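You operate a simulated robot arm through the tools that you are given. There is no shell and no other tool. Be economical: measure what you need, move in short steps, check, and stop when the job is done.

The job below is to be done with a simulated two-armed robot. You get a single attempt, and the scene is never put back.

JOB
Wipe up the spill on the top of the long parts bench with the white towel and put it back.

It is judged by the outcome, as a careful person would: the job done as asked, and still so three seconds after it is handed in. It fails if anything else is knocked over, pushed out of place, dropped, spilled or broken. Flat cloth is picked up by pressing the open fingertips on it (5 to 10 N) and closing them slowly along it; thin cloth reads only 2 to 8 mm in the jaws.

ROBOT AND FRAMES
Two 7-joint arms with two-finger parallel grippers on one trunk, on a base that drives. Base frame: it is fixed to the floor where the robot stands at the start and does not move with it; the origin is under the middle of the robot, x ahead of it, y to its left, z up; the surface under the hand at the start is at about z = 0.8. Units: m, degrees, N and s.
The left shoulder is at the start at [0.144, 0.171, 1.135], the right one opposite. With the tool pointing down near the work surface each hand reaches from about 0.44 to 0.92 m from the robot's upright axis, wherever it stands, measured 20 degrees to its own side. Payload 4.4 kg a hand.
The TCP of each hand is the grasp point between the finger pads, 0.023 m short of the fingertips. In the tool frame z runs along the fingers and y along their closing line. Largest opening 0.094 m; finger width 0.038, thickness 0.01; the body of the gripper, 0.054 by 0.096 m, starts 0.039 m behind the TCP.
Orientation is that of the tool frame in the base frame, as a unit quaternion [w, x, y, z]. With the fingers straight down and closing along the base's y, the tool's x points along the base's -x, its y along +y and its z along -z.

CONTROLS
- The arms move only by the tool nudge_tool. It takes "left_steps", "right_steps" or both (then of equal length, played together; a hand with none holds still); each is text: rows parted by semicolons, each of 7 numbers parted by spaces: the shift along the tool's x, y, z in m, then the turn, a rotation vector about the tool's x, y, z in degrees, then the finger opening in m, from 0 to 0.094. In form: x y z ax ay az grip; .... A call has 1 to 20 rows; each row shifts and turns the commanded pose from where the row before left it, along the tool's axes as they then stand. A row lasts 0.2 s, in which the tool goes at most 0.05 m and 8.6 degrees; a call with a longer step from one row to the next is refused whole, and so is a gripper value outside its range. A pose out of reach is approached as far as the arm can. The call stops where the force on the tool passes 40 N (or 10 N more than at its start, if that is more) or the arm is blocked; 0.2 s more then pass. The fingers move at their own pace (about 0.072 m/s each) and stop on an object; they squeeze with about 27 N. The grip force told is the motor's: it shows also when the fingers shut on nothing. Time passes only in rows, and 0.2 s behind the last, so rows that do not move let the fingers close. The reply holds the time, the measured pose of the TCP, the force on the tool along the base axes, the opening and the grip force, in the units named above and with some noise, with the torque about the TCP (base axes, N m) and any sound that the robot's microphone picked up.
- Cameras (640 x 400 px; columns grow to the right, rows downward): "scene" is now at [0.2525, -0.0109, 1.2752]; the picture's right is [-0.25, -0.97, 0.00], its down [-0.67, 0.18, -0.72] and it looks along [0.70, -0.18, -0.70] (base axes); focal length 250 px, centre (320, 200). "left" rides on the left gripper at [0.086, -0.016, -0.075] in its tool frame; the picture's right is [0.18, 0.98, 0.00], its down [-0.58, 0.11, -0.81] and it looks along [-0.79, 0.15, 0.59] (tool axes); focal length 243 px, centre (320, 200). "right" rides on the right gripper at [0.086, 0.016, -0.074] in its tool frame; the picture's right is [-0.18, 0.98, 0.00], its down [-0.58, -0.11, -0.81] and it looks along [-0.79, -0.15, 0.59] (tool axes); focal length 243 px, centre (320, 200). There is no depth. A picture from a camera that has moved, and an enlarged one, comes with that camera's place and axes in the base frame and with its lens. The place of the scene camera against the robot may be out by one fixed shift of up to 0.025 m in any direction.
- snapshot(camera): a new picture of that camera. The clock stands still meanwhile.
- raise_lower(by): slides the trunk up (or, below 0, down) by that many m; the arms and the scene camera ride with it, the base frame stays. It gives what a move gives, with no picture.
- steer(legs): drives the robot by 1 to 6 legs, each [ahead, left, turn to the left] in m, m and degrees, along the robot's own axes; the way and the turn of a leg run together, so that a leg with both is an arc; at most 1.5 m and 180 degrees a leg. The arms and the cameras ride along, it lands a little off, and it stops where it bumps. It gives what a move gives.
- head_to(pan, tilt): turns the head with the scene camera to pan (to the left, within 80 degrees either way) and tilt (down, from -29 to 69), counted from straight ahead of the robot. It gives what a move gives.
- zoom(camera, box): a new picture of the part [left, top, right, bottom] of that camera's present view, enlarged. The clock stands still meanwhile.
- hand_in(): hands the job in; it is judged then, once.

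Work in short steps. Places have to be worked out from the pictures, the camera data and where the tool is seen: move nearer, look again, correct. Check each grasp and each placing, and mend what went wrong. You have 120 turns and 92 pictures in all, those below and enlarged ones among them. Open the grippers and draw the arms clear of the work before you hand the job in, unless the task says otherwise; then end with one line.

The tools are called after "Emit:" as a command line: name --argument value ..., lists and objects as JSON in quotes. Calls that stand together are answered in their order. nudge_tool: Moves the arms, as the interface text tells. Its arguments: {"type":"object","properties":{"left_steps":{"type":"string"},"right_steps":{"type":"string"}},"required":[]} The other tools are called the same way: raise_lower (by) slides the trunk up or down; steer (legs) drives the base; head_to (pan, tilt) turns the head that bears the scene camera; snapshot (camera) takes a picture; zoom (camera, box) takes an enlarged picture of a part of a camera's view; hand_in () hands the job in.

At the start:

```text
t: 0.0
left_tool_pos: [0.6117, 0.1359, 1.0694]
left_tcp_rot: [0.001, 0.0, 1.0, 0.0]
left_wrist_force: [-0.1, -0.1, -1.0]
left_torque: [0.0, 0.02, -0.01]
left_grip_width: 0.094
left_finger_force: 0.1
right_tool_pos: [0.4362, -0.2988, 1.0057]
right_tcp_rot: [0.0, 0.001, 1.0, 0.0]
right_wrist_force: [0.6, 1.1, 0.4]
right_torque: [0.0, -0.02, -0.01]
right_grip_width: 0.0939
right_finger_force: 0.1
trunk travel left (down, up): [-0.15, 0.238]
robot x, y, heading: [0.0006, 0.0016, -0.0]
head pan, tilt: [-14.7, 44.1]
```

scene: 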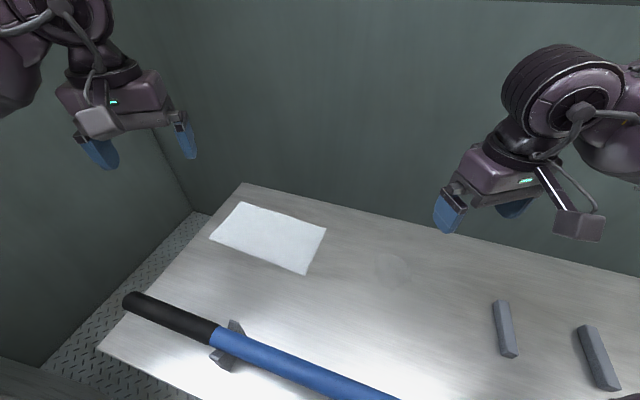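
right: 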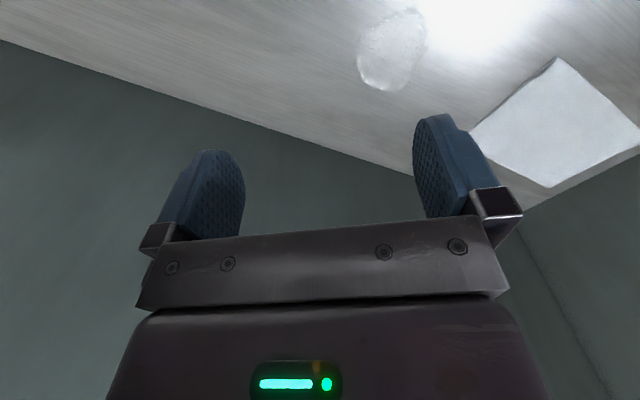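
left: 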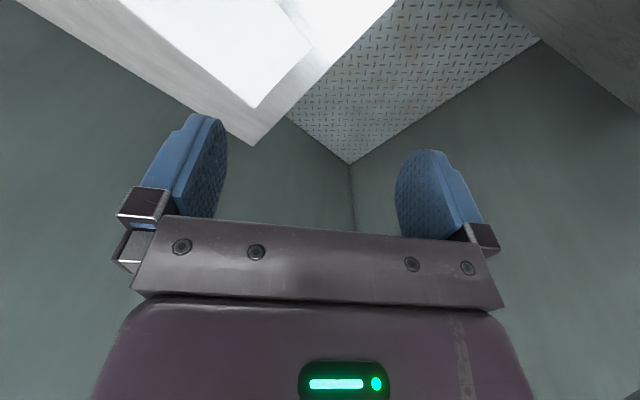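

The scene view shows a white towel at about (0.65, 0.02), a clear puddle at about (0.49, -0.23), a pole on a rest and two grey bars. I'll tilt and pan the head to see the whole bench before moving.

Emit:
head_to --pan -10 --tilt 62

Emit:
snapshot --camera "scene"

Emit:
head_to --pan -60 --tilt 45

Emit:
snapshot --camera "scene"

```text
t: 0.8
left_tool_pos: [0.6119, 0.1368, 1.0689]
left_tcp_rot: [0.0, 0.0, 1.0, 0.0]
left_wrist_force: [0.6, -0.6, -0.6]
left_torque: [-0.03, 0.01, 0.0]
left_grip_width: 0.0939
left_finger_force: 0.0
right_tool_pos: [0.4369, -0.2991, 1.0053]
right_tcp_rot: [-0.001, 0.0, 1.0, -0.001]
right_wrist_force: [0.9, 0.0, -0.2]
right_torque: [0.02, -0.03, -0.01]
right_grip_width: 0.0938
right_finger_force: 0.0
trunk travel left (down, up): [-0.15, 0.238]
robot x, y, heading: [0.0009, -0.0026, -0.2]
head pan, tilt: [-10.0, 62.0]
```

```text
88 pictures are left
camera scene: at [0.2365, -0.0013, 1.2521], right [-0.17, -0.98, 0.0], down [-0.87, 0.15, -0.47], along [0.46, -0.08, -0.88], focal length 250 px, centre (320, 200)
```

scene: 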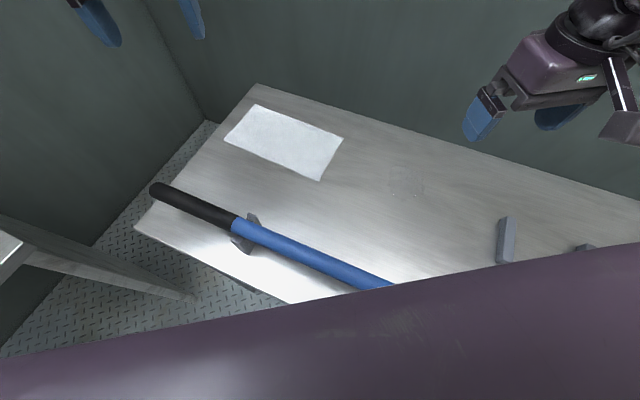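

```text
t: 2.0
left_tool_pos: [0.6114, 0.136, 1.0678]
left_tcp_rot: [0.0, -0.001, 1.0, 0.0]
left_wrist_force: [0.6, 0.0, 0.2]
left_torque: [-0.02, 0.0, -0.02]
left_grip_width: 0.094
left_finger_force: 0.1
right_tool_pos: [0.4373, -0.2992, 1.0055]
right_tcp_rot: [0.0, 0.0, 1.0, 0.0]
right_wrist_force: [0.7, -0.2, -0.7]
right_torque: [0.0, -0.01, 0.02]
right_grip_width: 0.0939
right_finger_force: 0.1
trunk travel left (down, up): [-0.15, 0.238]
robot x, y, heading: [0.0004, 0.001, -0.1]
head pan, tilt: [-60.0, 45.0]
```

```text
87 pictures are left
camera scene: at [0.2138, -0.0605, 1.2738], right [-0.87, -0.5, 0.0], down [-0.35, 0.61, -0.71], along [0.35, -0.61, -0.71], focal length 250 px, centre (320, 200)
```

scene: 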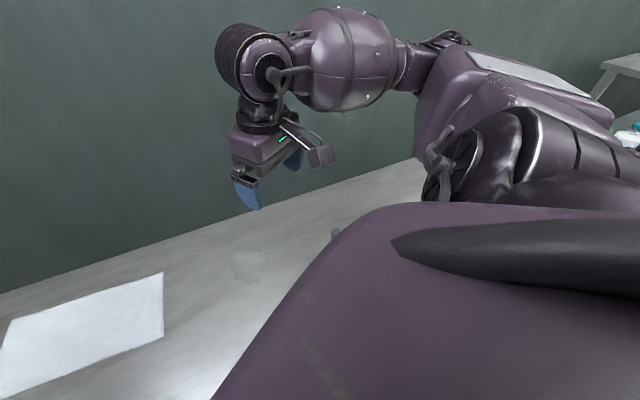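

Everything needed is on this bench; the other surfaces hold nothing relevant. I'll return the head and zoom on the towel and spill to fix their outline.

Emit:
head_to --pan -10 --tilt 55

Emit:
zoom --camera "scene" --box '[200, 80, 520, 280]'

```text
t: 3.2
left_tool_pos: [0.6122, 0.1377, 1.0686]
left_tcp_rot: [0.0, 0.0, 1.0, 0.0]
left_wrist_force: [0.7, -0.2, 0.0]
left_torque: [0.0, 0.0, -0.01]
left_grip_width: 0.094
left_finger_force: 0.0
right_tool_pos: [0.4363, -0.3002, 1.0048]
right_tcp_rot: [0.0, 0.001, 1.0, 0.0]
right_wrist_force: [0.2, 0.8, -0.5]
right_torque: [-0.01, -0.02, -0.02]
right_grip_width: 0.0937
right_finger_force: 0.1
trunk travel left (down, up): [-0.15, 0.238]
robot x, y, heading: [0.0037, -0.0031, 0.1]
head pan, tilt: [-10.0, 55.0]
```

```text
2.00 times, centred on (360, 180) of scene
camera zoom: at [0.2441, -0.0027, 1.2604], right [-0.17, -0.98, 0.0], down [-0.81, 0.14, -0.57], along [0.56, -0.1, -0.82], focal length 501 px, centre (240, 240)
```

zoom: 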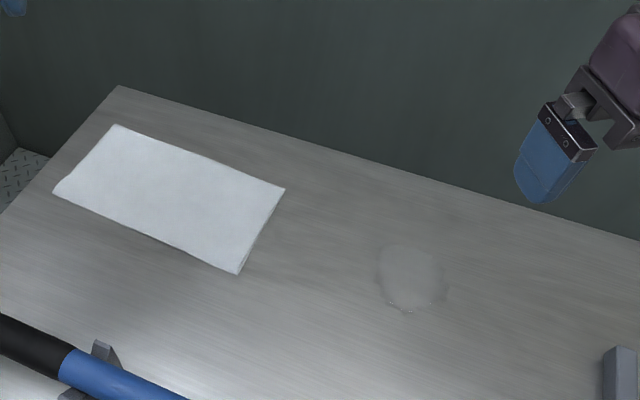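

Towel corners are about (0.775,0.07), (0.625,-0.125), (0.517,-0.05), (0.668,0.15); the spill is centred about (0.485,-0.225), roughly 0.075 across. I move the right hand over the spill-side end of the towel, turned 37° so it closes along the towel's length, and shift the left hand out of the way.

Emit:
nudge_tool --right_steps "-0.0265 0.0407 0 0 0 0 0.094;-0.0265 0.0407 0 0 0 0 0.094;-0.0265 0.0407 0 0 0 0 0.08;-0.0265 0.0407 0 0 0 0 0.06;-0.0265 0.0407 0 0 0 0 0.05;-0.0265 0.0407 0 0 0 0 0.05;0 0 0 0 0 7.4 0.05;0 0 0 0 0 7.4 0.05;0 0 0 0 0 7.4 0.05;0 0 0.025 0 0 7.4 0.05;0 0 0.025 0 0 7.4 0.05;0 0 0.025 0 0 0 0.05" --left_steps "0 0.025 0 0 0 0 0.094;0 0.025 0 0 0 0 0.094;0 0.025 0 0 0 0 0.094;0 0.025 0 0 0 0 0.094;0 0 0 0 0 0 0.094;0 0 0 0 0 0 0.094;0 0 0 0 0 0 0.094;0 0 0 0 0 0 0.094;0 0 0 0 0 0 0.094;0 0 0 0 0 0 0.094;0 0 0 0 0 0 0.094;0 0 0 0 0 0 0.094"

Emit:
snapshot --camera "right"

Emit:
snapshot --camera "scene"

```text
t: 5.8
left_tool_pos: [0.611, 0.2357, 1.069]
left_tcp_rot: [0.001, 0.0, 1.0, 0.0]
left_wrist_force: [0.1, 1.1, -0.5]
left_torque: [0.01, 0.02, 0.01]
left_grip_width: 0.0939
left_finger_force: 0.0
right_tool_pos: [0.5976, -0.0566, 0.9305]
right_tcp_rot: [0.0, 0.319, 0.948, 0.001]
right_wrist_force: [0.1, 0.4, -0.7]
right_torque: [0.0, -0.03, 0.0]
right_grip_width: 0.05
right_finger_force: 0.1
trunk travel left (down, up): [-0.15, 0.238]
robot x, y, heading: [-0.0023, 0.0025, 0.1]
head pan, tilt: [-10.0, 55.0]
```

```text
85 pictures are left
camera right: at [0.5383, 0.0087, 1.0046], right [0.74, 0.67, 0.0], down [0.4, -0.44, 0.81], along [0.54, -0.6, -0.59], focal length 243 px, centre (320, 200)
```

right: 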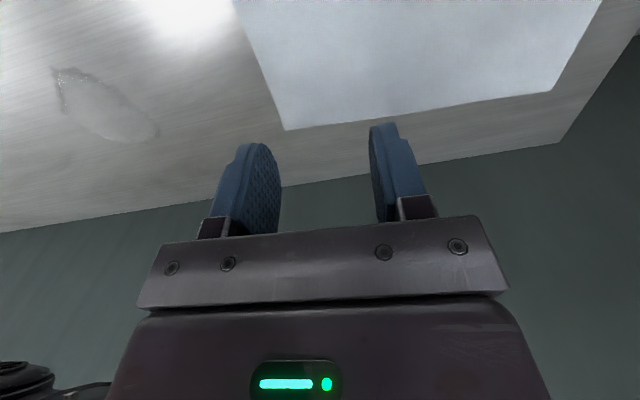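

```text
84 pictures are left
camera scene: at [0.2445, -0.0027, 1.2603], right [-0.17, -0.98, 0.0], down [-0.81, 0.14, -0.57], along [0.56, -0.1, -0.82], focal length 250 px, centre (320, 200)
```

scene: 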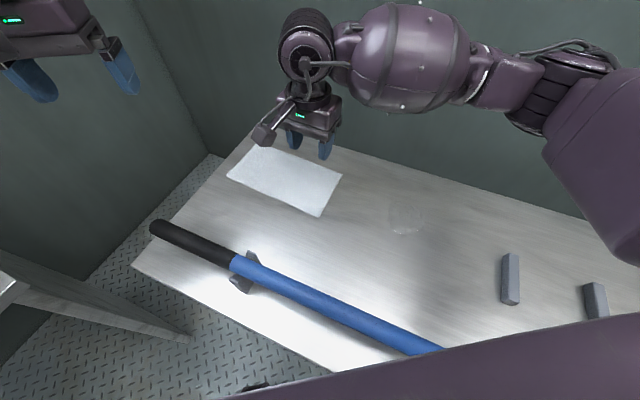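

The wrist view agrees with the scene view (towel corner ≈ (0.62,-0.13), spill ≈ (0.48,-0.226)). I descend to just above the cloth.

Emit:
nudge_tool --right_steps "0 0 0.03 0 0 0 0.05;0 0 0.03 0 0 0 0.05;0 0 0.02 0 0 0 0.05;0 0 0.01 0 0 0 0.05;0 0 0.005 0 0 0 0.05;0 0 0.003 0 0 0 0.05"

Emit:
snapshot --camera "right"

```text
t: 7.2
left_tool_pos: [0.6112, 0.2373, 1.0702]
left_tcp_rot: [0.0, 0.001, 1.0, 0.0]
left_wrist_force: [0.2, 0.5, 0.8]
left_torque: [0.02, 0.0, -0.04]
left_grip_width: 0.0941
left_finger_force: 0.1
right_tool_pos: [0.5962, -0.0567, 0.8314]
right_tcp_rot: [0.0, 0.317, 0.948, 0.0]
right_wrist_force: [-0.2, -0.2, -0.3]
right_torque: [0.01, 0.0, 0.01]
right_grip_width: 0.0498
right_finger_force: 0.0
trunk travel left (down, up): [-0.15, 0.238]
robot x, y, heading: [0.0002, -0.0008, -0.1]
head pan, tilt: [-10.0, 55.0]
```

```text
83 pictures are left
camera right: at [0.5369, 0.0086, 0.9069], right [0.74, 0.67, 0.0], down [0.4, -0.44, 0.81], along [0.54, -0.6, -0.59], focal length 243 px, centre (320, 200)
```

right: 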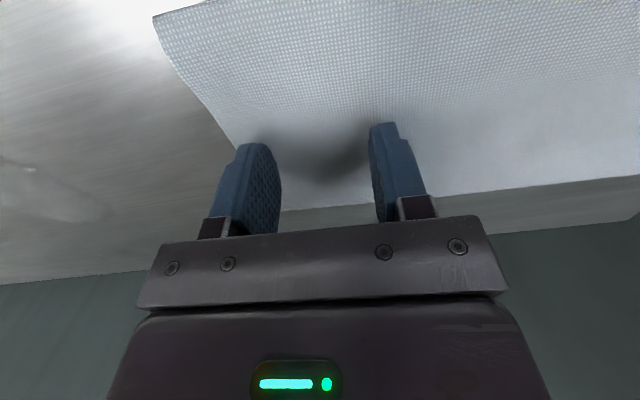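

No contact yet and both fingertips are over the cloth. I lower in 2 mm steps until the force reads a few newtons.

Emit:
nudge_tool --right_steps "0 0 0.002 0 0 0 0.05;0 0 0.002 0 0 0 0.05;0 0 0.002 0 0 0 0.05;0 0 0 0 0 0 0.05"

```text
t: 8.2
left_tool_pos: [0.6117, 0.2356, 1.0687]
left_tcp_rot: [0.0, 0.001, 1.0, 0.0]
left_wrist_force: [-0.3, -0.9, -0.3]
left_torque: [-0.02, -0.01, 0.01]
left_grip_width: 0.0941
left_finger_force: 0.1
right_tool_pos: [0.596, -0.0557, 0.8255]
right_tcp_rot: [0.001, 0.317, 0.949, 0.0]
right_wrist_force: [0.1, 0.1, -0.1]
right_torque: [-0.03, -0.01, 0.02]
right_grip_width: 0.0499
right_finger_force: 0.1
trunk travel left (down, up): [-0.15, 0.238]
robot x, y, heading: [-0.0007, 0.0003, 0.1]
head pan, tilt: [-10.0, 55.0]
```

Still free at 0.8255; I continue down in small steps.

Emit:
nudge_tool --right_steps "0 0 0.002 0 0 0 0.05;0 0 0.001 0 0 0 0.05;0 0 0 0 0 0 0.05"

```text
t: 9.0
left_tool_pos: [0.6105, 0.2359, 1.0713]
left_tcp_rot: [0.002, 0.0, 1.0, 0.0]
left_wrist_force: [0.5, 0.3, -0.6]
left_torque: [0.01, -0.03, 0.02]
left_grip_width: 0.094
left_finger_force: 0.0
right_tool_pos: [0.5951, -0.0547, 0.8245]
right_tcp_rot: [0.001, 0.318, 0.948, 0.0]
right_wrist_force: [-0.9, -1.4, 12.0]
right_torque: [-0.3, 0.21, 0.0]
right_grip_width: 0.0502
right_finger_force: 0.2
trunk travel left (down, up): [-0.15, 0.238]
robot x, y, heading: [-0.0006, 0.0023, 0.1]
head pan, tilt: [-10.0, 55.0]
```

Contact at 12 N, slightly high. I back off 0.7 mm to get about 8 N and close slowly along the cloth.

Emit:
nudge_tool --right_steps "0 0 -0.0007 0 0 0 0.05;0 0 0 0 0 0 0.046;0 0 0 0 0 0 0.042;0 0 0 0 0 0 0.038;0 0 0 0 0 0 0.034;0 0 0 0 0 0 0.03;0 0 0 0 0 0 0.026;0 0 0 0 0 0 0.022;0 0 0 0 0 0 0.018;0 0 0 0 0 0 0.014;0 0 0 0 0 0 0.01;0 0 0 0 0 0 0.006;0 0 0 0 0 0 0.002;0 0 0 0 0 0 0;0 0 0 0 0 0 0;0 0 0 0 0 0 0"

Emit:
snapshot --camera "right"

Emit:
snapshot --camera "scene"

```text
t: 12.4
left_tool_pos: [0.6096, 0.2365, 1.0711]
left_tcp_rot: [0.001, 0.0, 1.0, 0.0]
left_wrist_force: [-0.8, -0.3, 0.6]
left_torque: [0.0, -0.04, -0.02]
left_grip_width: 0.094
left_finger_force: 0.0
right_tool_pos: [0.596, -0.0552, 0.8249]
right_tcp_rot: [0.0, 0.318, 0.948, 0.0]
right_wrist_force: [-0.1, -0.4, 17.4]
right_torque: [-0.08, 0.09, 0.0]
right_grip_width: 0.0071
right_finger_force: 26.6
trunk travel left (down, up): [-0.15, 0.238]
robot x, y, heading: [0.0004, 0.0018, -0.1]
head pan, tilt: [-10.0, 55.0]
```

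```text
82 pictures are left
camera right: at [0.5367, 0.0095, 0.8995], right [0.74, 0.67, 0.0], down [0.4, -0.44, 0.81], along [0.54, -0.6, -0.59], focal length 243 px, centre (320, 200)
```

right: 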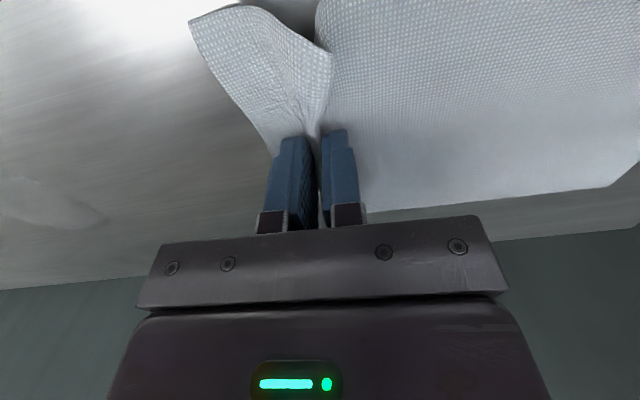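

```text
81 pictures are left
camera scene: at [0.243, -0.0025, 1.2607], right [-0.17, -0.98, 0.0], down [-0.81, 0.14, -0.57], along [0.57, -0.1, -0.82], focal length 250 px, centre (320, 200)
```

scene: 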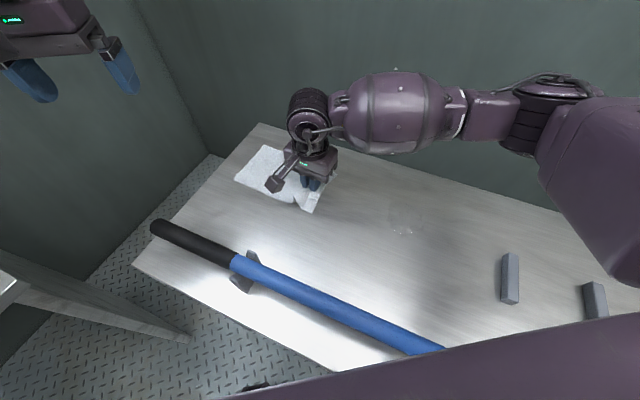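

Cloth is gripped (7 mm, 27 N). I ease up 3 mm and drag the towel along toward the spill, then look.

Emit:
nudge_tool --right_steps "0 0 -0.003 0 0 0 0;-0.001 -0.02 0 0 0 0 0;-0.001 -0.02 0 0 0 0 0;-0.001 -0.02 0 0 0 0 0;-0.001 -0.02 0 0 0 0 0;-0.001 -0.02 0 0 0 0 0;-0.001 -0.02 0 0 0 0 0;-0.001 -0.02 0 0 0 0 0;-0.001 -0.02 0 0 0 0 0"

Emit:
snapshot --camera "right"

Emit:
snapshot --camera "scene"

```text
t: 14.4
left_tool_pos: [0.6095, 0.2355, 1.0703]
left_tcp_rot: [0.0, 0.001, 1.0, 0.001]
left_wrist_force: [0.4, 2.2, 0.6]
left_torque: [0.01, -0.03, -0.05]
left_grip_width: 0.0939
left_finger_force: 0.2
right_tool_pos: [0.5062, -0.1877, 0.8256]
right_tcp_rot: [0.0, 0.317, 0.949, -0.001]
right_wrist_force: [-0.3, 0.6, -0.4]
right_torque: [0.01, -0.02, 0.01]
right_grip_width: 0.0036
right_finger_force: 26.9
trunk travel left (down, up): [-0.15, 0.238]
robot x, y, heading: [-0.001, 0.0029, -0.0]
head pan, tilt: [-10.0, 55.0]
```

```text
80 pictures are left
camera right: at [0.4473, -0.1227, 0.9008], right [0.74, 0.67, 0.0], down [0.4, -0.44, 0.81], along [0.54, -0.6, -0.59], focal length 243 px, centre (320, 200)
```

right: 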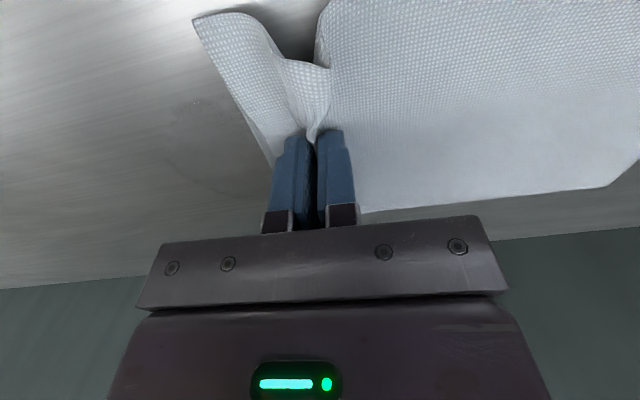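

```text
79 pictures are left
camera scene: at [0.2437, -0.0029, 1.2606], right [-0.17, -0.98, 0.0], down [-0.81, 0.14, -0.57], along [0.57, -0.1, -0.82], focal length 250 px, centre (320, 200)
```

scene: 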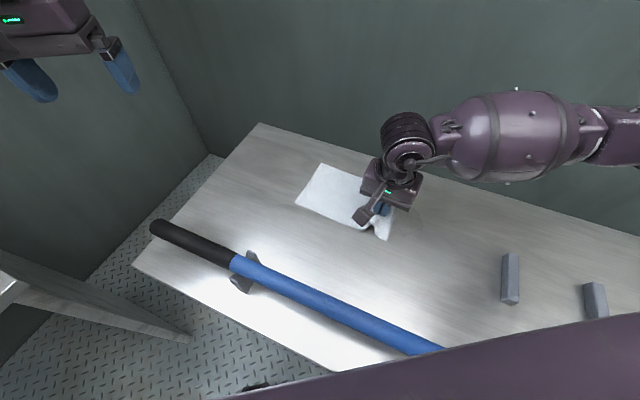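

The towel follows well and stays flat. I lower for a light press and drag on across the spill, with the grip ending just past its far side.

Emit:
nudge_tool --right_steps "0 0 0.002 0 0 0 0;0 -0.015 0.001 0 0 0 0;0 -0.015 0 0 0 0 0;0 -0.015 0 0 0 0 0;0 -0.015 0 0 0 0 0;0 -0.015 0 0 0 0 0;0 -0.015 0 0 0 0 0"

Emit:
snapshot --camera "right"

Emit:
snapshot --camera "scene"

```text
t: 16.0
left_tool_pos: [0.6096, 0.2381, 1.0715]
left_tcp_rot: [0.001, 0.0, 1.0, -0.001]
left_wrist_force: [0.3, -0.6, 0.0]
left_torque: [0.05, 0.02, 0.02]
left_grip_width: 0.0941
left_finger_force: 0.1
right_tool_pos: [0.4512, -0.2611, 0.8251]
right_tcp_rot: [0.002, 0.317, 0.948, 0.0]
right_wrist_force: [2.6, 3.8, 26.6]
right_torque: [0.02, -0.07, -0.02]
right_grip_width: 0.0037
right_finger_force: 27.0
trunk travel left (down, up): [-0.15, 0.238]
robot x, y, heading: [0.0016, 0.001, 0.3]
head pan, tilt: [-10.0, 55.0]
```

```text
78 pictures are left
camera right: at [0.3919, -0.195, 0.8994], right [0.74, 0.68, 0.0], down [0.4, -0.44, 0.81], along [0.55, -0.6, -0.59], focal length 243 px, centre (320, 200)
```

right: 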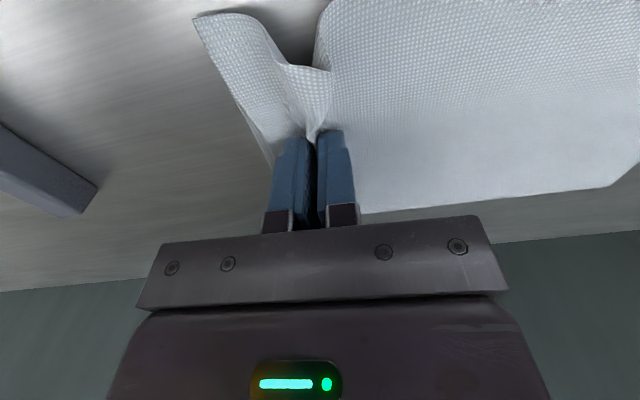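

```text
77 pictures are left
camera scene: at [0.2426, -0.0015, 1.2611], right [-0.17, -0.98, 0.0], down [-0.81, 0.14, -0.57], along [0.57, -0.1, -0.82], focal length 250 px, centre (320, 200)
```

scene: 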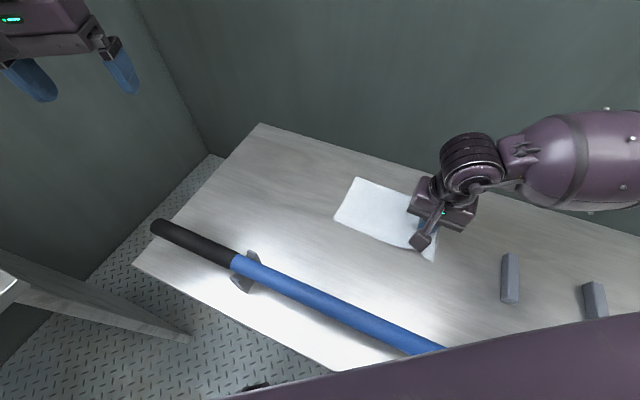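

The spill is now under the towel. I ease the press a little and rub in lateral zigzag strokes back across the whole spill area.

Emit:
nudge_tool --right_steps "0 0 -0.0015 0 0 0 0;0.0175 0 0 0 0 0 0;0.0175 0 0 0 0 0 0;0 0.017 0 0 0 0 0;-0.0175 0 0 0 0 0 0;-0.0175 0 0 0 0 0 0;-0.0175 0 0 0 0 0 0;-0.0175 0 0 0 0 0 0;0 0.017 0 0 0 0 0;0.0175 0 0 0 0 0 0;0.0175 0 0 0 0 0 0;0.0175 0 0 0 0 0 0;0.0175 0 0 0 0 0 0;0 0.017 0 0 0 0 0;-0.0175 0 0 0 0 0 0;-0.0175 0 0 0 0 0 0;-0.0175 0 0 0 0 0 0;-0.0175 0 0 0 0 0 0"

Emit:
snapshot --camera "right"

Emit:
snapshot --camera "scene"

```text
t: 19.8
left_tool_pos: [0.6113, 0.2362, 1.0712]
left_tcp_rot: [0.0, 0.0, 1.0, 0.0]
left_wrist_force: [0.7, -0.1, -1.0]
left_torque: [0.0, -0.01, 0.04]
left_grip_width: 0.0942
left_finger_force: 0.0
right_tool_pos: [0.5111, -0.2396, 0.8259]
right_tcp_rot: [0.0, 0.317, 0.948, 0.0]
right_wrist_force: [-1.2, -0.7, 0.7]
right_torque: [-0.01, 0.0, 0.04]
right_grip_width: 0.0037
right_finger_force: 27.1
trunk travel left (down, up): [-0.15, 0.238]
robot x, y, heading: [-0.0014, -0.0013, 0.0]
head pan, tilt: [-10.0, 55.0]
```

```text
76 pictures are left
camera right: at [0.4525, -0.1756, 0.9003], right [0.74, 0.67, 0.0], down [0.4, -0.44, 0.81], along [0.54, -0.6, -0.59], focal length 243 px, centre (320, 200)
```

right: 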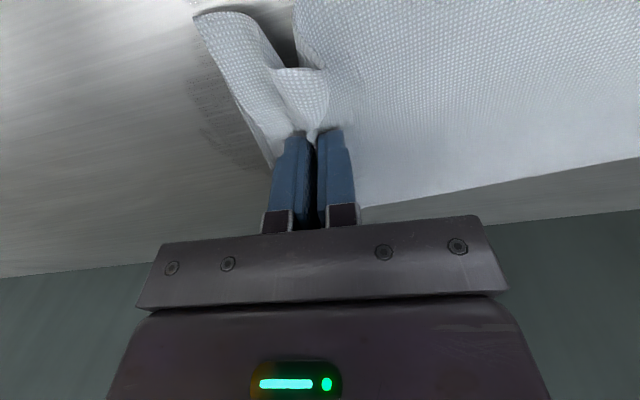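

```text
75 pictures are left
camera scene: at [0.2441, -0.0026, 1.2604], right [-0.17, -0.98, 0.0], down [-0.81, 0.14, -0.57], along [0.56, -0.1, -0.82], focal length 250 px, centre (320, 200)
```

scene: 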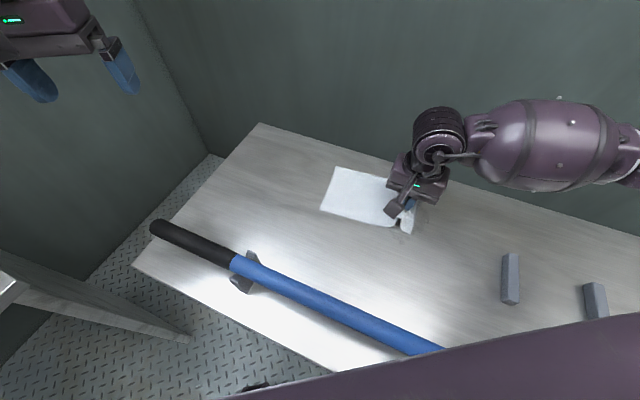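

Force has fallen to about zero, so the last strokes were light; something like a thin residue shows to the left of the towel. I zoom in on it.

Emit:
zoom --camera "right" --box '[80, 20, 320, 220]'

Emit:
zoom --camera "scene" --box '[340, 150, 500, 250]'

```text
2.00 times, centred on (200, 120) of right
camera zoom: at [0.4525, -0.1756, 0.9003], right [0.74, 0.67, 0.0], down [0.4, -0.44, 0.81], along [0.54, -0.6, -0.59], focal length 485 px, centre (560, 360)
```

zoom: 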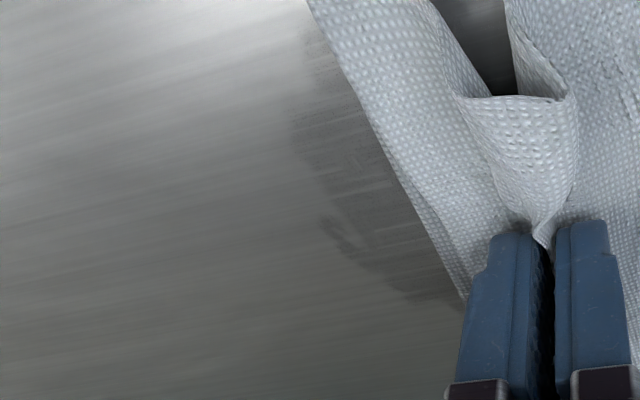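

```text
4.00 times, centred on (420, 200) of scene
camera zoom: at [0.2441, -0.0026, 1.2604], right [-0.17, -0.98, 0.0], down [-0.81, 0.14, -0.57], along [0.56, -0.1, -0.82], focal length 1002 px, centre (-80, 200)
```

zoom: 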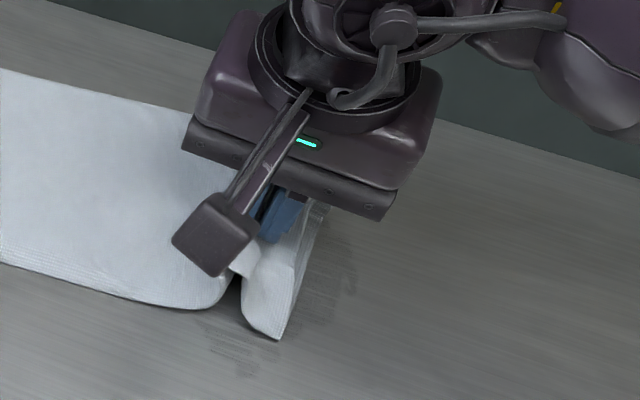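

A thin damp film remains around the fold, within about 4.5 cm of (0.475,-0.235). I press to firmer contact first and check the force.

Emit:
nudge_tool --right_steps "0 0.015 0.001 0 0 0 0;0 0.01 0.001 0 0 0 0;0 0 0.0005 0 0 0 0"

```text
t: 20.6
left_tool_pos: [0.6095, 0.2358, 1.0715]
left_tcp_rot: [0.001, 0.0, 1.0, 0.0]
left_wrist_force: [-0.5, -0.5, 0.2]
left_torque: [-0.02, -0.01, -0.06]
left_grip_width: 0.094
left_finger_force: 0.1
right_tool_pos: [0.5257, -0.2201, 0.8255]
right_tcp_rot: [0.001, 0.318, 0.948, 0.001]
right_wrist_force: [-1.7, -4.3, 16.2]
right_torque: [-0.15, 0.06, 0.01]
right_grip_width: 0.0036
right_finger_force: 27.0
trunk travel left (down, up): [-0.15, 0.238]
robot x, y, heading: [-0.0015, 0.0006, -0.1]
head pan, tilt: [-10.0, 55.0]
```

About 16 N, a good wiping pressure. I wipe long parallel strokes, stepping 2.2 cm sideways each time.

Emit:
nudge_tool --right_steps "0 -0.0225 0 0 0 0 0;0 -0.0225 0 0 0 0 0;0 -0.0225 0 0 0 0 0;0 -0.0225 0 0 0 0 0;0.022 0 0 0 0 0 0;0 0.0225 0 0 0 0 0;0 0.0225 0 0 0 0 0;0 0.0225 0 0 0 0 0;0 0.0225 0 0 0 0 0;0.022 0 0 0 0 0 0;0 -0.0225 0 0 0 0 0;0 -0.0225 0 0 0 0 0;0 -0.0225 0 0 0 0 0;0 -0.0225 0 0 0 0 0;0.022 0 0 0 0 0 0;0 0.0225 0 0 0 0 0;0 0.0225 0 0 0 0 0;0 0.0225 0 0 0 0 0;0 0.0225 0 0 0 0 0"

Emit:
zoom --camera "scene" --box '[320, 140, 520, 265]'

Emit:
snapshot --camera "right"

```text
t: 22.4
left_tool_pos: [0.61, 0.236, 1.0696]
left_tcp_rot: [0.0, 0.0, 1.0, -0.001]
left_wrist_force: [0.5, 0.5, 0.9]
left_torque: [-0.03, 0.02, 0.03]
left_grip_width: 0.094
left_finger_force: 0.0
right_tool_pos: [0.4955, -0.2224, 0.8263]
right_tcp_rot: [0.001, 0.316, 0.949, 0.003]
right_wrist_force: [-2.5, 3.1, 22.4]
right_torque: [0.02, 0.02, -0.01]
right_grip_width: 0.0037
right_finger_force: 27.0
trunk travel left (down, up): [-0.15, 0.238]
robot x, y, heading: [0.0027, 0.0007, -0.2]
head pan, tilt: [-10.0, 55.0]
stopped in row 9 (right hand): the force on the tool passed its limit at 41 N (the readings are from after the stop); the commanded pose is now the measured one
```

```text
3.20 times, centred on (420, 202) of scene
camera zoom: at [0.2427, -0.002, 1.2604], right [-0.17, -0.98, 0.0], down [-0.81, 0.14, -0.57], along [0.57, -0.1, -0.82], focal length 801 px, centre (0, 192)
```

zoom: 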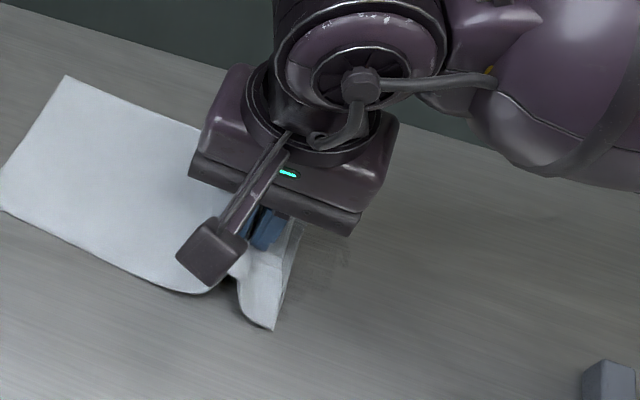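

```text
71 pictures are left
camera right: at [0.4367, -0.1574, 0.8996], right [0.74, 0.68, 0.0], down [0.4, -0.44, 0.81], along [0.55, -0.59, -0.59], focal length 243 px, centre (320, 200)
```

right: 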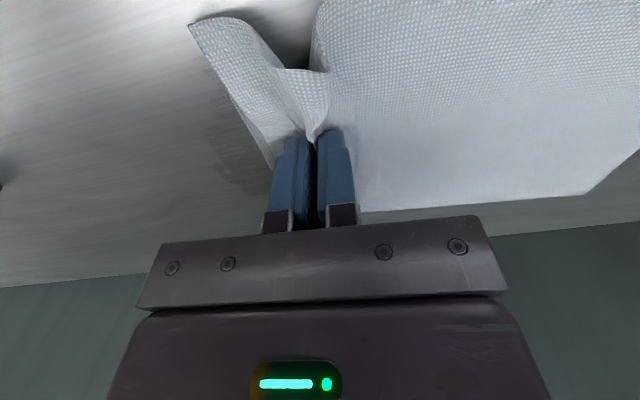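

The stroke hit the force limit, so I use a slightly lighter press and carry on with strokes over the rest of the patch.

Emit:
nudge_tool --right_steps "0 -0.02 0 0 0 0 0;0 -0.02 0 0 0 0 0;0 -0.02 0 0 0 0 0;0.022 0 -0.0003 0 0 0 0;0 0.02 0 0 0 0 0;0 0.02 0 0 0 0 0;0 0.02 0 0 0 0 0;0 0.02 0 0 0 0 0;0.022 0 0 0 0 0 0;0 -0.02 0 0 0 0 0;0 -0.02 0 0 0 0 0;0 -0.02 0 0 0 0 0;0 -0.02 0 0 0 0 0"

Emit:
zoom --camera "scene" --box '[320, 140, 520, 265]'

```text
t: 23.8
left_tool_pos: [0.6108, 0.2355, 1.0704]
left_tcp_rot: [0.0, 0.0, 1.0, -0.001]
left_wrist_force: [0.0, 0.5, 0.0]
left_torque: [0.02, 0.02, 0.02]
left_grip_width: 0.094
left_finger_force: 0.0
right_tool_pos: [0.4598, -0.2306, 0.8246]
right_tcp_rot: [0.001, 0.317, 0.948, 0.002]
right_wrist_force: [-2.9, 3.0, 23.4]
right_torque: [0.01, 0.06, 0.01]
right_grip_width: 0.0037
right_finger_force: 27.0
trunk travel left (down, up): [-0.15, 0.238]
robot x, y, heading: [-0.003, -0.0021, -0.2]
head pan, tilt: [-10.0, 55.0]
stopped in row 6 (right hand): the force on the tool passed its limit at 41 N (the readings are from after the stop); the commanded pose is now the measured one
```

```text
3.20 times, centred on (420, 202) of scene
camera zoom: at [0.2425, -0.0023, 1.2605], right [-0.17, -0.98, 0.0], down [-0.81, 0.14, -0.57], along [0.57, -0.1, -0.82], focal length 801 px, centre (0, 192)
```

zoom: 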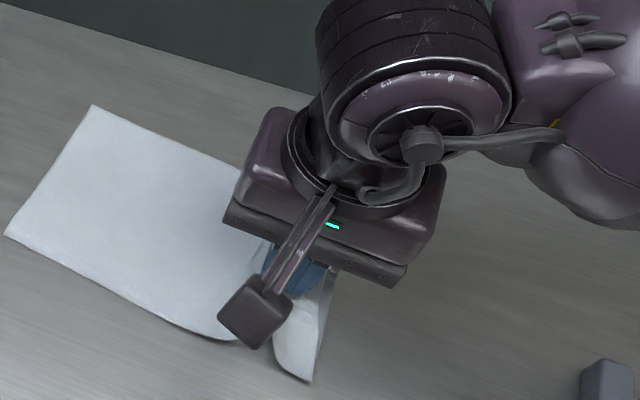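

Pushing strokes build up force, so I'll wipe only on the pull direction and return slightly lifted.

Emit:
nudge_tool --right_steps "0 0 -0.004 0 0 0 0;0 0.025 0 0 0 0 0;0 0.025 0 0 0 0 0;0 0 0.0033 0 0 0 0;0 -0.0225 0 0 0 0 0;0 -0.0225 0 0 0 0 0;0 -0.0225 0 0 0 0 0;0 -0.0225 0 0 0 0 0;-0.022 0 -0.0035 0 0 0 0;0 0.0225 0 0 0 0 0;0 0.0225 0 0 0 0 0;0 0.0225 0 0 0 0 0;0 0.0225 0 0 0 0 0;0 0 0.0035 0 0 0 0;0 -0.0225 0 0 0 0 0;0 -0.0225 0 0 0 0 0;0 -0.0225 0 0 0 0 0;0 -0.0225 0 0 0 0 0"

Emit:
nudge_tool --right_steps "-0.022 0 -0.0035 0 0 0 0;0 0.0225 0 0 0 0 0;0 0.0225 0 0 0 0 0;0 0.0225 0 0 0 0 0;0 0.0225 0 0 0 0 0;0 0 0.0035 0 0 0 0;0 -0.0225 0 0 0 0 0;0 -0.0225 0 0 0 0 0;0 -0.0225 0 0 0 0 0;0 -0.0225 0 0 0 0 0"

Emit:
zoom --camera "scene" --box '[320, 140, 520, 265]'

```text
t: 27.6
left_tool_pos: [0.6103, 0.236, 1.0697]
left_tcp_rot: [-0.001, 0.0, 1.0, 0.0]
left_wrist_force: [-1.0, 0.0, -0.1]
left_torque: [0.0, 0.01, 0.01]
left_grip_width: 0.094
left_finger_force: 0.1
right_tool_pos: [0.453, -0.2781, 0.8253]
right_tcp_rot: [0.001, 0.317, 0.948, -0.001]
right_wrist_force: [0.2, 1.9, 16.1]
right_torque: [-0.03, -0.01, 0.0]
right_grip_width: 0.0037
right_finger_force: 26.9
trunk travel left (down, up): [-0.15, 0.238]
robot x, y, heading: [-0.0023, 0.0015, -0.2]
head pan, tilt: [-10.0, 55.0]
```

```text
t: 29.8
left_tool_pos: [0.61, 0.2358, 1.0722]
left_tcp_rot: [0.001, 0.0, 1.0, -0.001]
left_wrist_force: [0.2, 0.3, 0.1]
left_torque: [0.0, 0.0, 0.0]
left_grip_width: 0.0939
left_finger_force: 0.1
right_tool_pos: [0.4715, -0.2916, 0.8252]
right_tcp_rot: [0.002, 0.316, 0.949, 0.001]
right_wrist_force: [2.0, 3.3, 26.8]
right_torque: [0.07, -0.05, -0.04]
right_grip_width: 0.0036
right_finger_force: 26.8
trunk travel left (down, up): [-0.15, 0.238]
robot x, y, heading: [0.0014, -0.0052, -0.0]
head pan, tilt: [-10.0, 55.0]
```

```text
3.20 times, centred on (420, 202) of scene
camera zoom: at [0.2423, -0.0022, 1.2611], right [-0.17, -0.98, 0.0], down [-0.81, 0.14, -0.57], along [0.57, -0.1, -0.82], focal length 801 px, centre (0, 192)
```

zoom: 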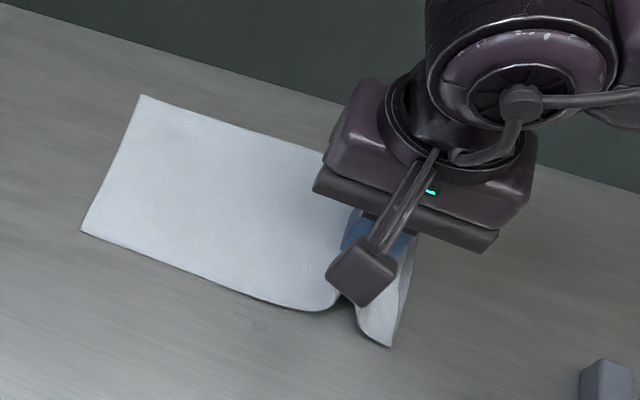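

One more stroke is needed on the near side of the patch; I'll do that, then lift the towel end to inspect the bench.

Emit:
nudge_tool --right_steps "0 0 -0.004 0 0 0 0;0.033 0 0 0 0 0 0;0.033 0 0 0 0 0 0;0 0.0225 0 0 0 0 0;0 0.0225 0 0 0 0 0;0 0.0225 0 0 0 0 0;0 0.0225 0 0 0 0 0;0 0 0.0035 0 0 0 0;0 -0.0225 0 0 0 0 0;0 -0.0225 0 0 0 0 0;0 -0.0225 0 0 0 0 0;0 -0.0225 0 0 0 0 0"

Emit:
nudge_tool --right_steps "0 0 -0.03 0 0 0 0;0 0 -0.03 0 0 0 0;0 0.02 -0.04 0 0 0 0;0 0.02 -0.04 0 0 0 0;0 0.02 -0.04 0 0 0 0;0 0.04 -0.02 0 0 0 0;0 0.04 -0.02 0 0 0 0;0 0.04 -0.02 0 0 0 0"

Emit:
snapshot --camera "scene"

Emit:
zoom --camera "scene" --box '[320, 140, 520, 265]'

```text
t: 32.4
left_tool_pos: [0.6101, 0.2362, 1.0713]
left_tcp_rot: [0.0, 0.0, 1.0, 0.0]
left_wrist_force: [-0.7, -0.4, -0.4]
left_torque: [-0.04, 0.0, 0.02]
left_grip_width: 0.0941
left_finger_force: 0.0
right_tool_pos: [0.418, -0.2522, 0.8246]
right_tcp_rot: [0.001, 0.316, 0.949, 0.0]
right_wrist_force: [0.4, 1.1, 18.7]
right_torque: [0.01, -0.11, -0.01]
right_grip_width: 0.0037
right_finger_force: 27.4
trunk travel left (down, up): [-0.15, 0.238]
robot x, y, heading: [-0.0021, 0.001, -0.1]
head pan, tilt: [-10.0, 55.0]
```

```text
t: 34.2
left_tool_pos: [0.6108, 0.2368, 1.07]
left_tcp_rot: [0.0, 0.0, 1.0, 0.0]
left_wrist_force: [0.3, 1.7, 0.1]
left_torque: [0.0, -0.04, 0.0]
left_grip_width: 0.0941
left_finger_force: 0.1
right_tool_pos: [0.5347, -0.1079, 1.0621]
right_tcp_rot: [0.0, 0.317, 0.948, -0.001]
right_wrist_force: [0.6, 0.3, -0.7]
right_torque: [0.01, 0.01, -0.01]
right_grip_width: 0.0037
right_finger_force: 26.8
right hand out of reach, approached as far as the arm can: row 2, 3
trunk travel left (down, up): [-0.15, 0.238]
robot x, y, heading: [0.0005, 0.0021, 0.0]
head pan, tilt: [-10.0, 55.0]
```

```text
68 pictures are left
camera scene: at [0.244, -0.0022, 1.2603], right [-0.17, -0.98, 0.0], down [-0.81, 0.14, -0.57], along [0.56, -0.1, -0.82], focal length 250 px, centre (320, 200)
```

scene: 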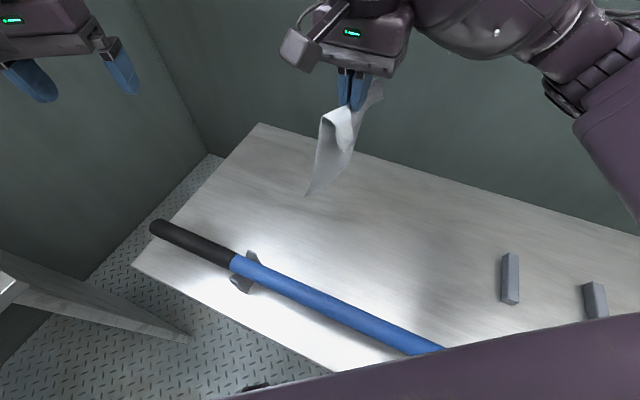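

```text
3.20 times, centred on (420, 202) of scene
camera zoom: at [0.244, -0.0022, 1.2603], right [-0.17, -0.98, 0.0], down [-0.81, 0.14, -0.57], along [0.56, -0.1, -0.82], focal length 801 px, centre (0, 192)
```

zoom: 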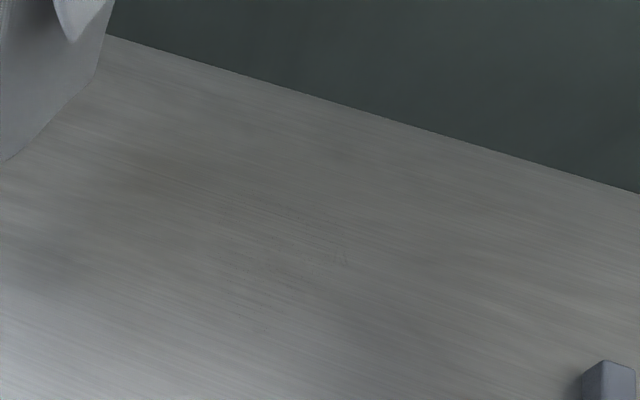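

The spill seems nearly gone; I zoom in hard to look for leftover film.

Emit:
zoom --camera "scene" --box '[370, 180, 466, 240]'

Emit:
zoom --camera "right" --box '[0, 0, 320, 200]'

```text
6.67 times, centred on (418, 210) of scene
camera zoom: at [0.244, -0.0022, 1.2603], right [-0.17, -0.98, 0.0], down [-0.81, 0.14, -0.57], along [0.56, -0.1, -0.82], focal length 1670 px, centre (-333, 133)
```

zoom: 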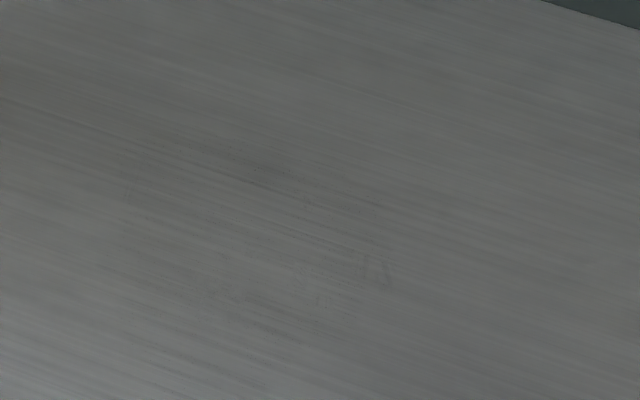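

```text
2.00 times, centred on (160, 100) of right
camera zoom: at [0.4771, -0.0426, 1.1376], right [0.74, 0.67, 0.0], down [0.4, -0.43, 0.81], along [0.54, -0.6, -0.59], focal length 485 px, centre (640, 400)
```

zoom: 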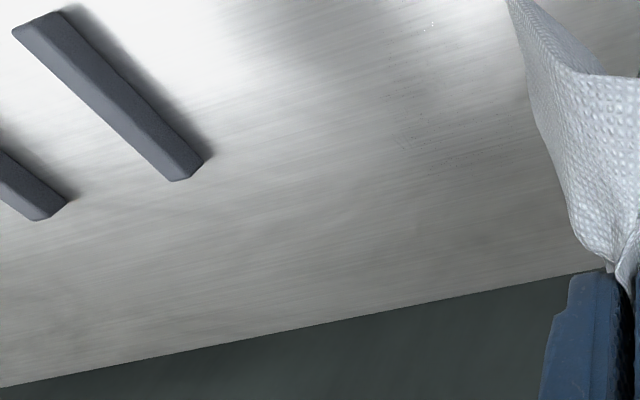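

Faint traces remain near (0.465,-0.272) and (0.452,-0.197). I look closer to see how much.

Emit:
zoom --camera "right" --box '[150, 0, 278, 80]'

```text
5.00 times, centred on (214, 40) of right
camera zoom: at [0.4771, -0.0426, 1.1376], right [0.74, 0.67, 0.0], down [0.4, -0.43, 0.81], along [0.54, -0.6, -0.59], focal length 1213 px, centre (850, 1000)
```

zoom: 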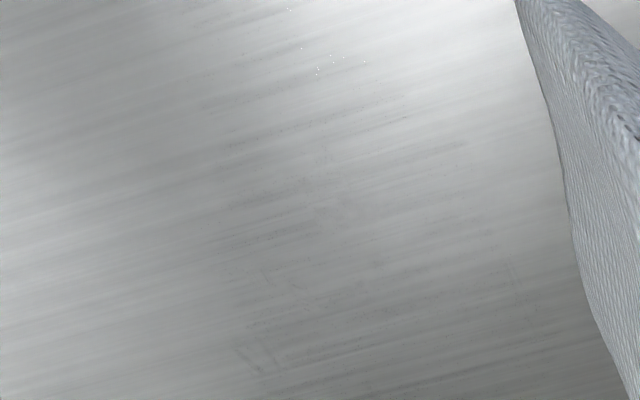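

A very faint film remains across the old patch, so I'll do another full set of passes. I lay the towel back down with its tail trailing toward home.

Emit:
nudge_tool --right_steps "0.004 0.04 0 0 0 0 0;0.004 0.04 0 0 0 0 0;0.003 0.04 0 0 0 0 0;0 -0.024 0.029 0 0 0 0;0 -0.024 0.029 0 0 0 0;0 -0.024 0.029 0 0 0 0;0 -0.024 0.029 0 0 0 0;0 -0.024 0.029 0 0 0 0;0 -0.024 0.029 0 0 0 0;0 -0.024 0.029 0 0 0 0;0 -0.022 0.028 0 0 0 0;0 0 0 0 0 0 0"

Emit:
snapshot --camera "scene"

```text
t: 36.8
left_tool_pos: [0.6108, 0.2362, 1.07]
left_tcp_rot: [0.0, 0.0, 1.0, -0.001]
left_wrist_force: [-0.5, 0.0, -0.4]
left_torque: [0.01, -0.02, -0.02]
left_grip_width: 0.0942
left_finger_force: 0.0
right_tool_pos: [0.4863, -0.1582, 0.8303]
right_tcp_rot: [0.0, 0.316, 0.949, -0.001]
right_wrist_force: [0.3, 0.0, 0.0]
right_torque: [0.01, -0.02, -0.01]
right_grip_width: 0.0034
right_finger_force: 26.8
trunk travel left (down, up): [-0.15, 0.238]
robot x, y, heading: [-0.0015, -0.0009, -0.2]
head pan, tilt: [-10.0, 55.0]
```

```text
63 pictures are left
camera scene: at [0.2437, -0.0029, 1.2605], right [-0.17, -0.98, 0.0], down [-0.81, 0.14, -0.57], along [0.56, -0.1, -0.82], focal length 250 px, centre (320, 200)
```

scene: 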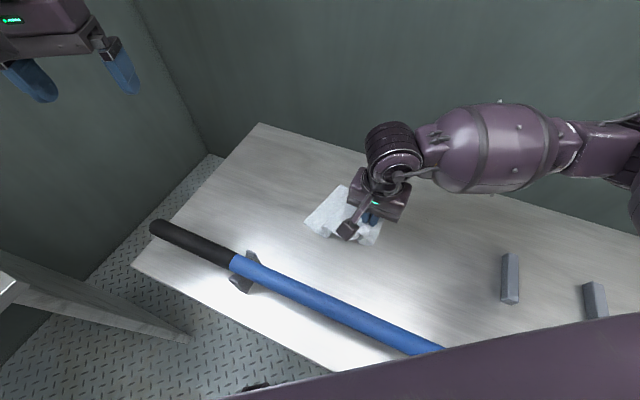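

The towel is down nicely with the tail trailing. I press and run the second set of pull strokes.

Emit:
nudge_tool --right_steps "0 0 0.007 0 0 0 0;0 -0.022 0 0 0 0 0;0 -0.022 0 0 0 0 0;0 -0.022 0 0 0 0 0;0 -0.022 0 0 0 0 0;0 -0.022 0 0 0 0 0;-0.02 0 -0.0045 0 0 0 0;0 0.022 0 0 0 0 0;0 0.022 0 0 0 0 0;0 0.022 0 0 0 0 0;0 0.022 0 0 0 0 0;0 0.022 0 0 0 0 0;0 0 0.0045 0 0 0 0;0 -0.022 0 0 0 0 0;0 -0.022 0 0 0 0 0;0 -0.022 0 0 0 0 0;0 -0.022 0 0 0 0 0;0 -0.022 0 0 0 0 0"

Emit:
nudge_tool --right_steps "-0.02 0 -0.0045 0 0 0 0;0 0.022 0 0 0 0 0;0 0.022 0 0 0 0 0;0 0.022 0 0 0 0 0;0 0.022 0 0 0 0 0;0 0.022 0 0 0 0 0;0 0 0.0045 0 0 0 0;0 -0.022 0 0 0 0 0;0 -0.022 0 0 0 0 0;0 -0.022 0 0 0 0 0;0 -0.022 0 0 0 0 0;0 -0.022 0 0 0 0 0"

Emit:
nudge_tool --right_steps "-0.02 0 -0.0045 0 0 0 0;0 0.022 0 0 0 0 0;0 0.022 0 0 0 0 0;0 0.022 0 0 0 0 0;0 0.022 0 0 0 0 0;0 0.022 0 0 0 0 0;0 0 0.0045 0 0 0 0;0 -0.022 0 0 0 0 0;0 -0.022 0 0 0 0 0;0 -0.022 0 0 0 0 0;0 -0.022 0 0 0 0 0;0 -0.022 0 0 0 0 0"

Emit:
zoom --camera "scene" --box '[320, 140, 520, 265]'

```text
t: 40.6
left_tool_pos: [0.6102, 0.2354, 1.0698]
left_tcp_rot: [0.0, -0.001, 1.0, 0.0]
left_wrist_force: [0.2, -0.5, 0.5]
left_torque: [0.0, 0.02, 0.0]
left_grip_width: 0.0939
left_finger_force: 0.1
right_tool_pos: [0.4316, -0.2579, 0.8258]
right_tcp_rot: [0.001, 0.316, 0.949, 0.0]
right_wrist_force: [1.3, 1.9, 17.0]
right_torque: [0.01, -0.12, 0.0]
right_grip_width: 0.0036
right_finger_force: 27.5
trunk travel left (down, up): [-0.15, 0.238]
robot x, y, heading: [0.0026, -0.0007, -0.4]
head pan, tilt: [-10.0, 55.0]
```

```text
t: 43.2
left_tool_pos: [0.6102, 0.2367, 1.0706]
left_tcp_rot: [0.001, 0.0, 1.0, -0.001]
left_wrist_force: [0.7, 0.3, -1.5]
left_torque: [0.01, -0.03, -0.06]
left_grip_width: 0.094
left_finger_force: 0.0
right_tool_pos: [0.4511, -0.2706, 0.8262]
right_tcp_rot: [0.003, 0.317, 0.949, -0.001]
right_wrist_force: [1.9, 2.6, 27.9]
right_torque: [0.15, -0.13, 0.03]
right_grip_width: 0.0038
right_finger_force: 27.2
trunk travel left (down, up): [-0.15, 0.238]
robot x, y, heading: [-0.0022, -0.0005, -0.1]
head pan, tilt: [-10.0, 55.0]
```

```text
t: 45.8
left_tool_pos: [0.6094, 0.2364, 1.0717]
left_tcp_rot: [0.001, 0.0, 1.0, -0.001]
left_wrist_force: [0.3, -0.1, 0.7]
left_torque: [0.01, -0.02, 0.0]
left_grip_width: 0.0939
left_finger_force: 0.0
right_tool_pos: [0.4673, -0.2818, 0.8254]
right_tcp_rot: [0.002, 0.316, 0.949, 0.001]
right_wrist_force: [2.5, 3.7, 29.0]
right_torque: [0.13, -0.11, -0.02]
right_grip_width: 0.0038
right_finger_force: 27.0
trunk travel left (down, up): [-0.15, 0.238]
robot x, y, heading: [0.0001, -0.0015, 0.1]
head pan, tilt: [-10.0, 55.0]
```

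```text
3.20 times, centred on (420, 202) of scene
camera zoom: at [0.242, -0.0021, 1.2612], right [-0.17, -0.98, 0.0], down [-0.81, 0.14, -0.57], along [0.57, -0.1, -0.82], focal length 801 px, centre (0, 192)
```

zoom: 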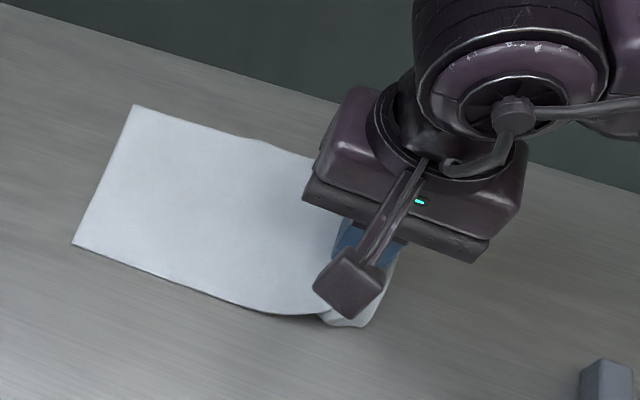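

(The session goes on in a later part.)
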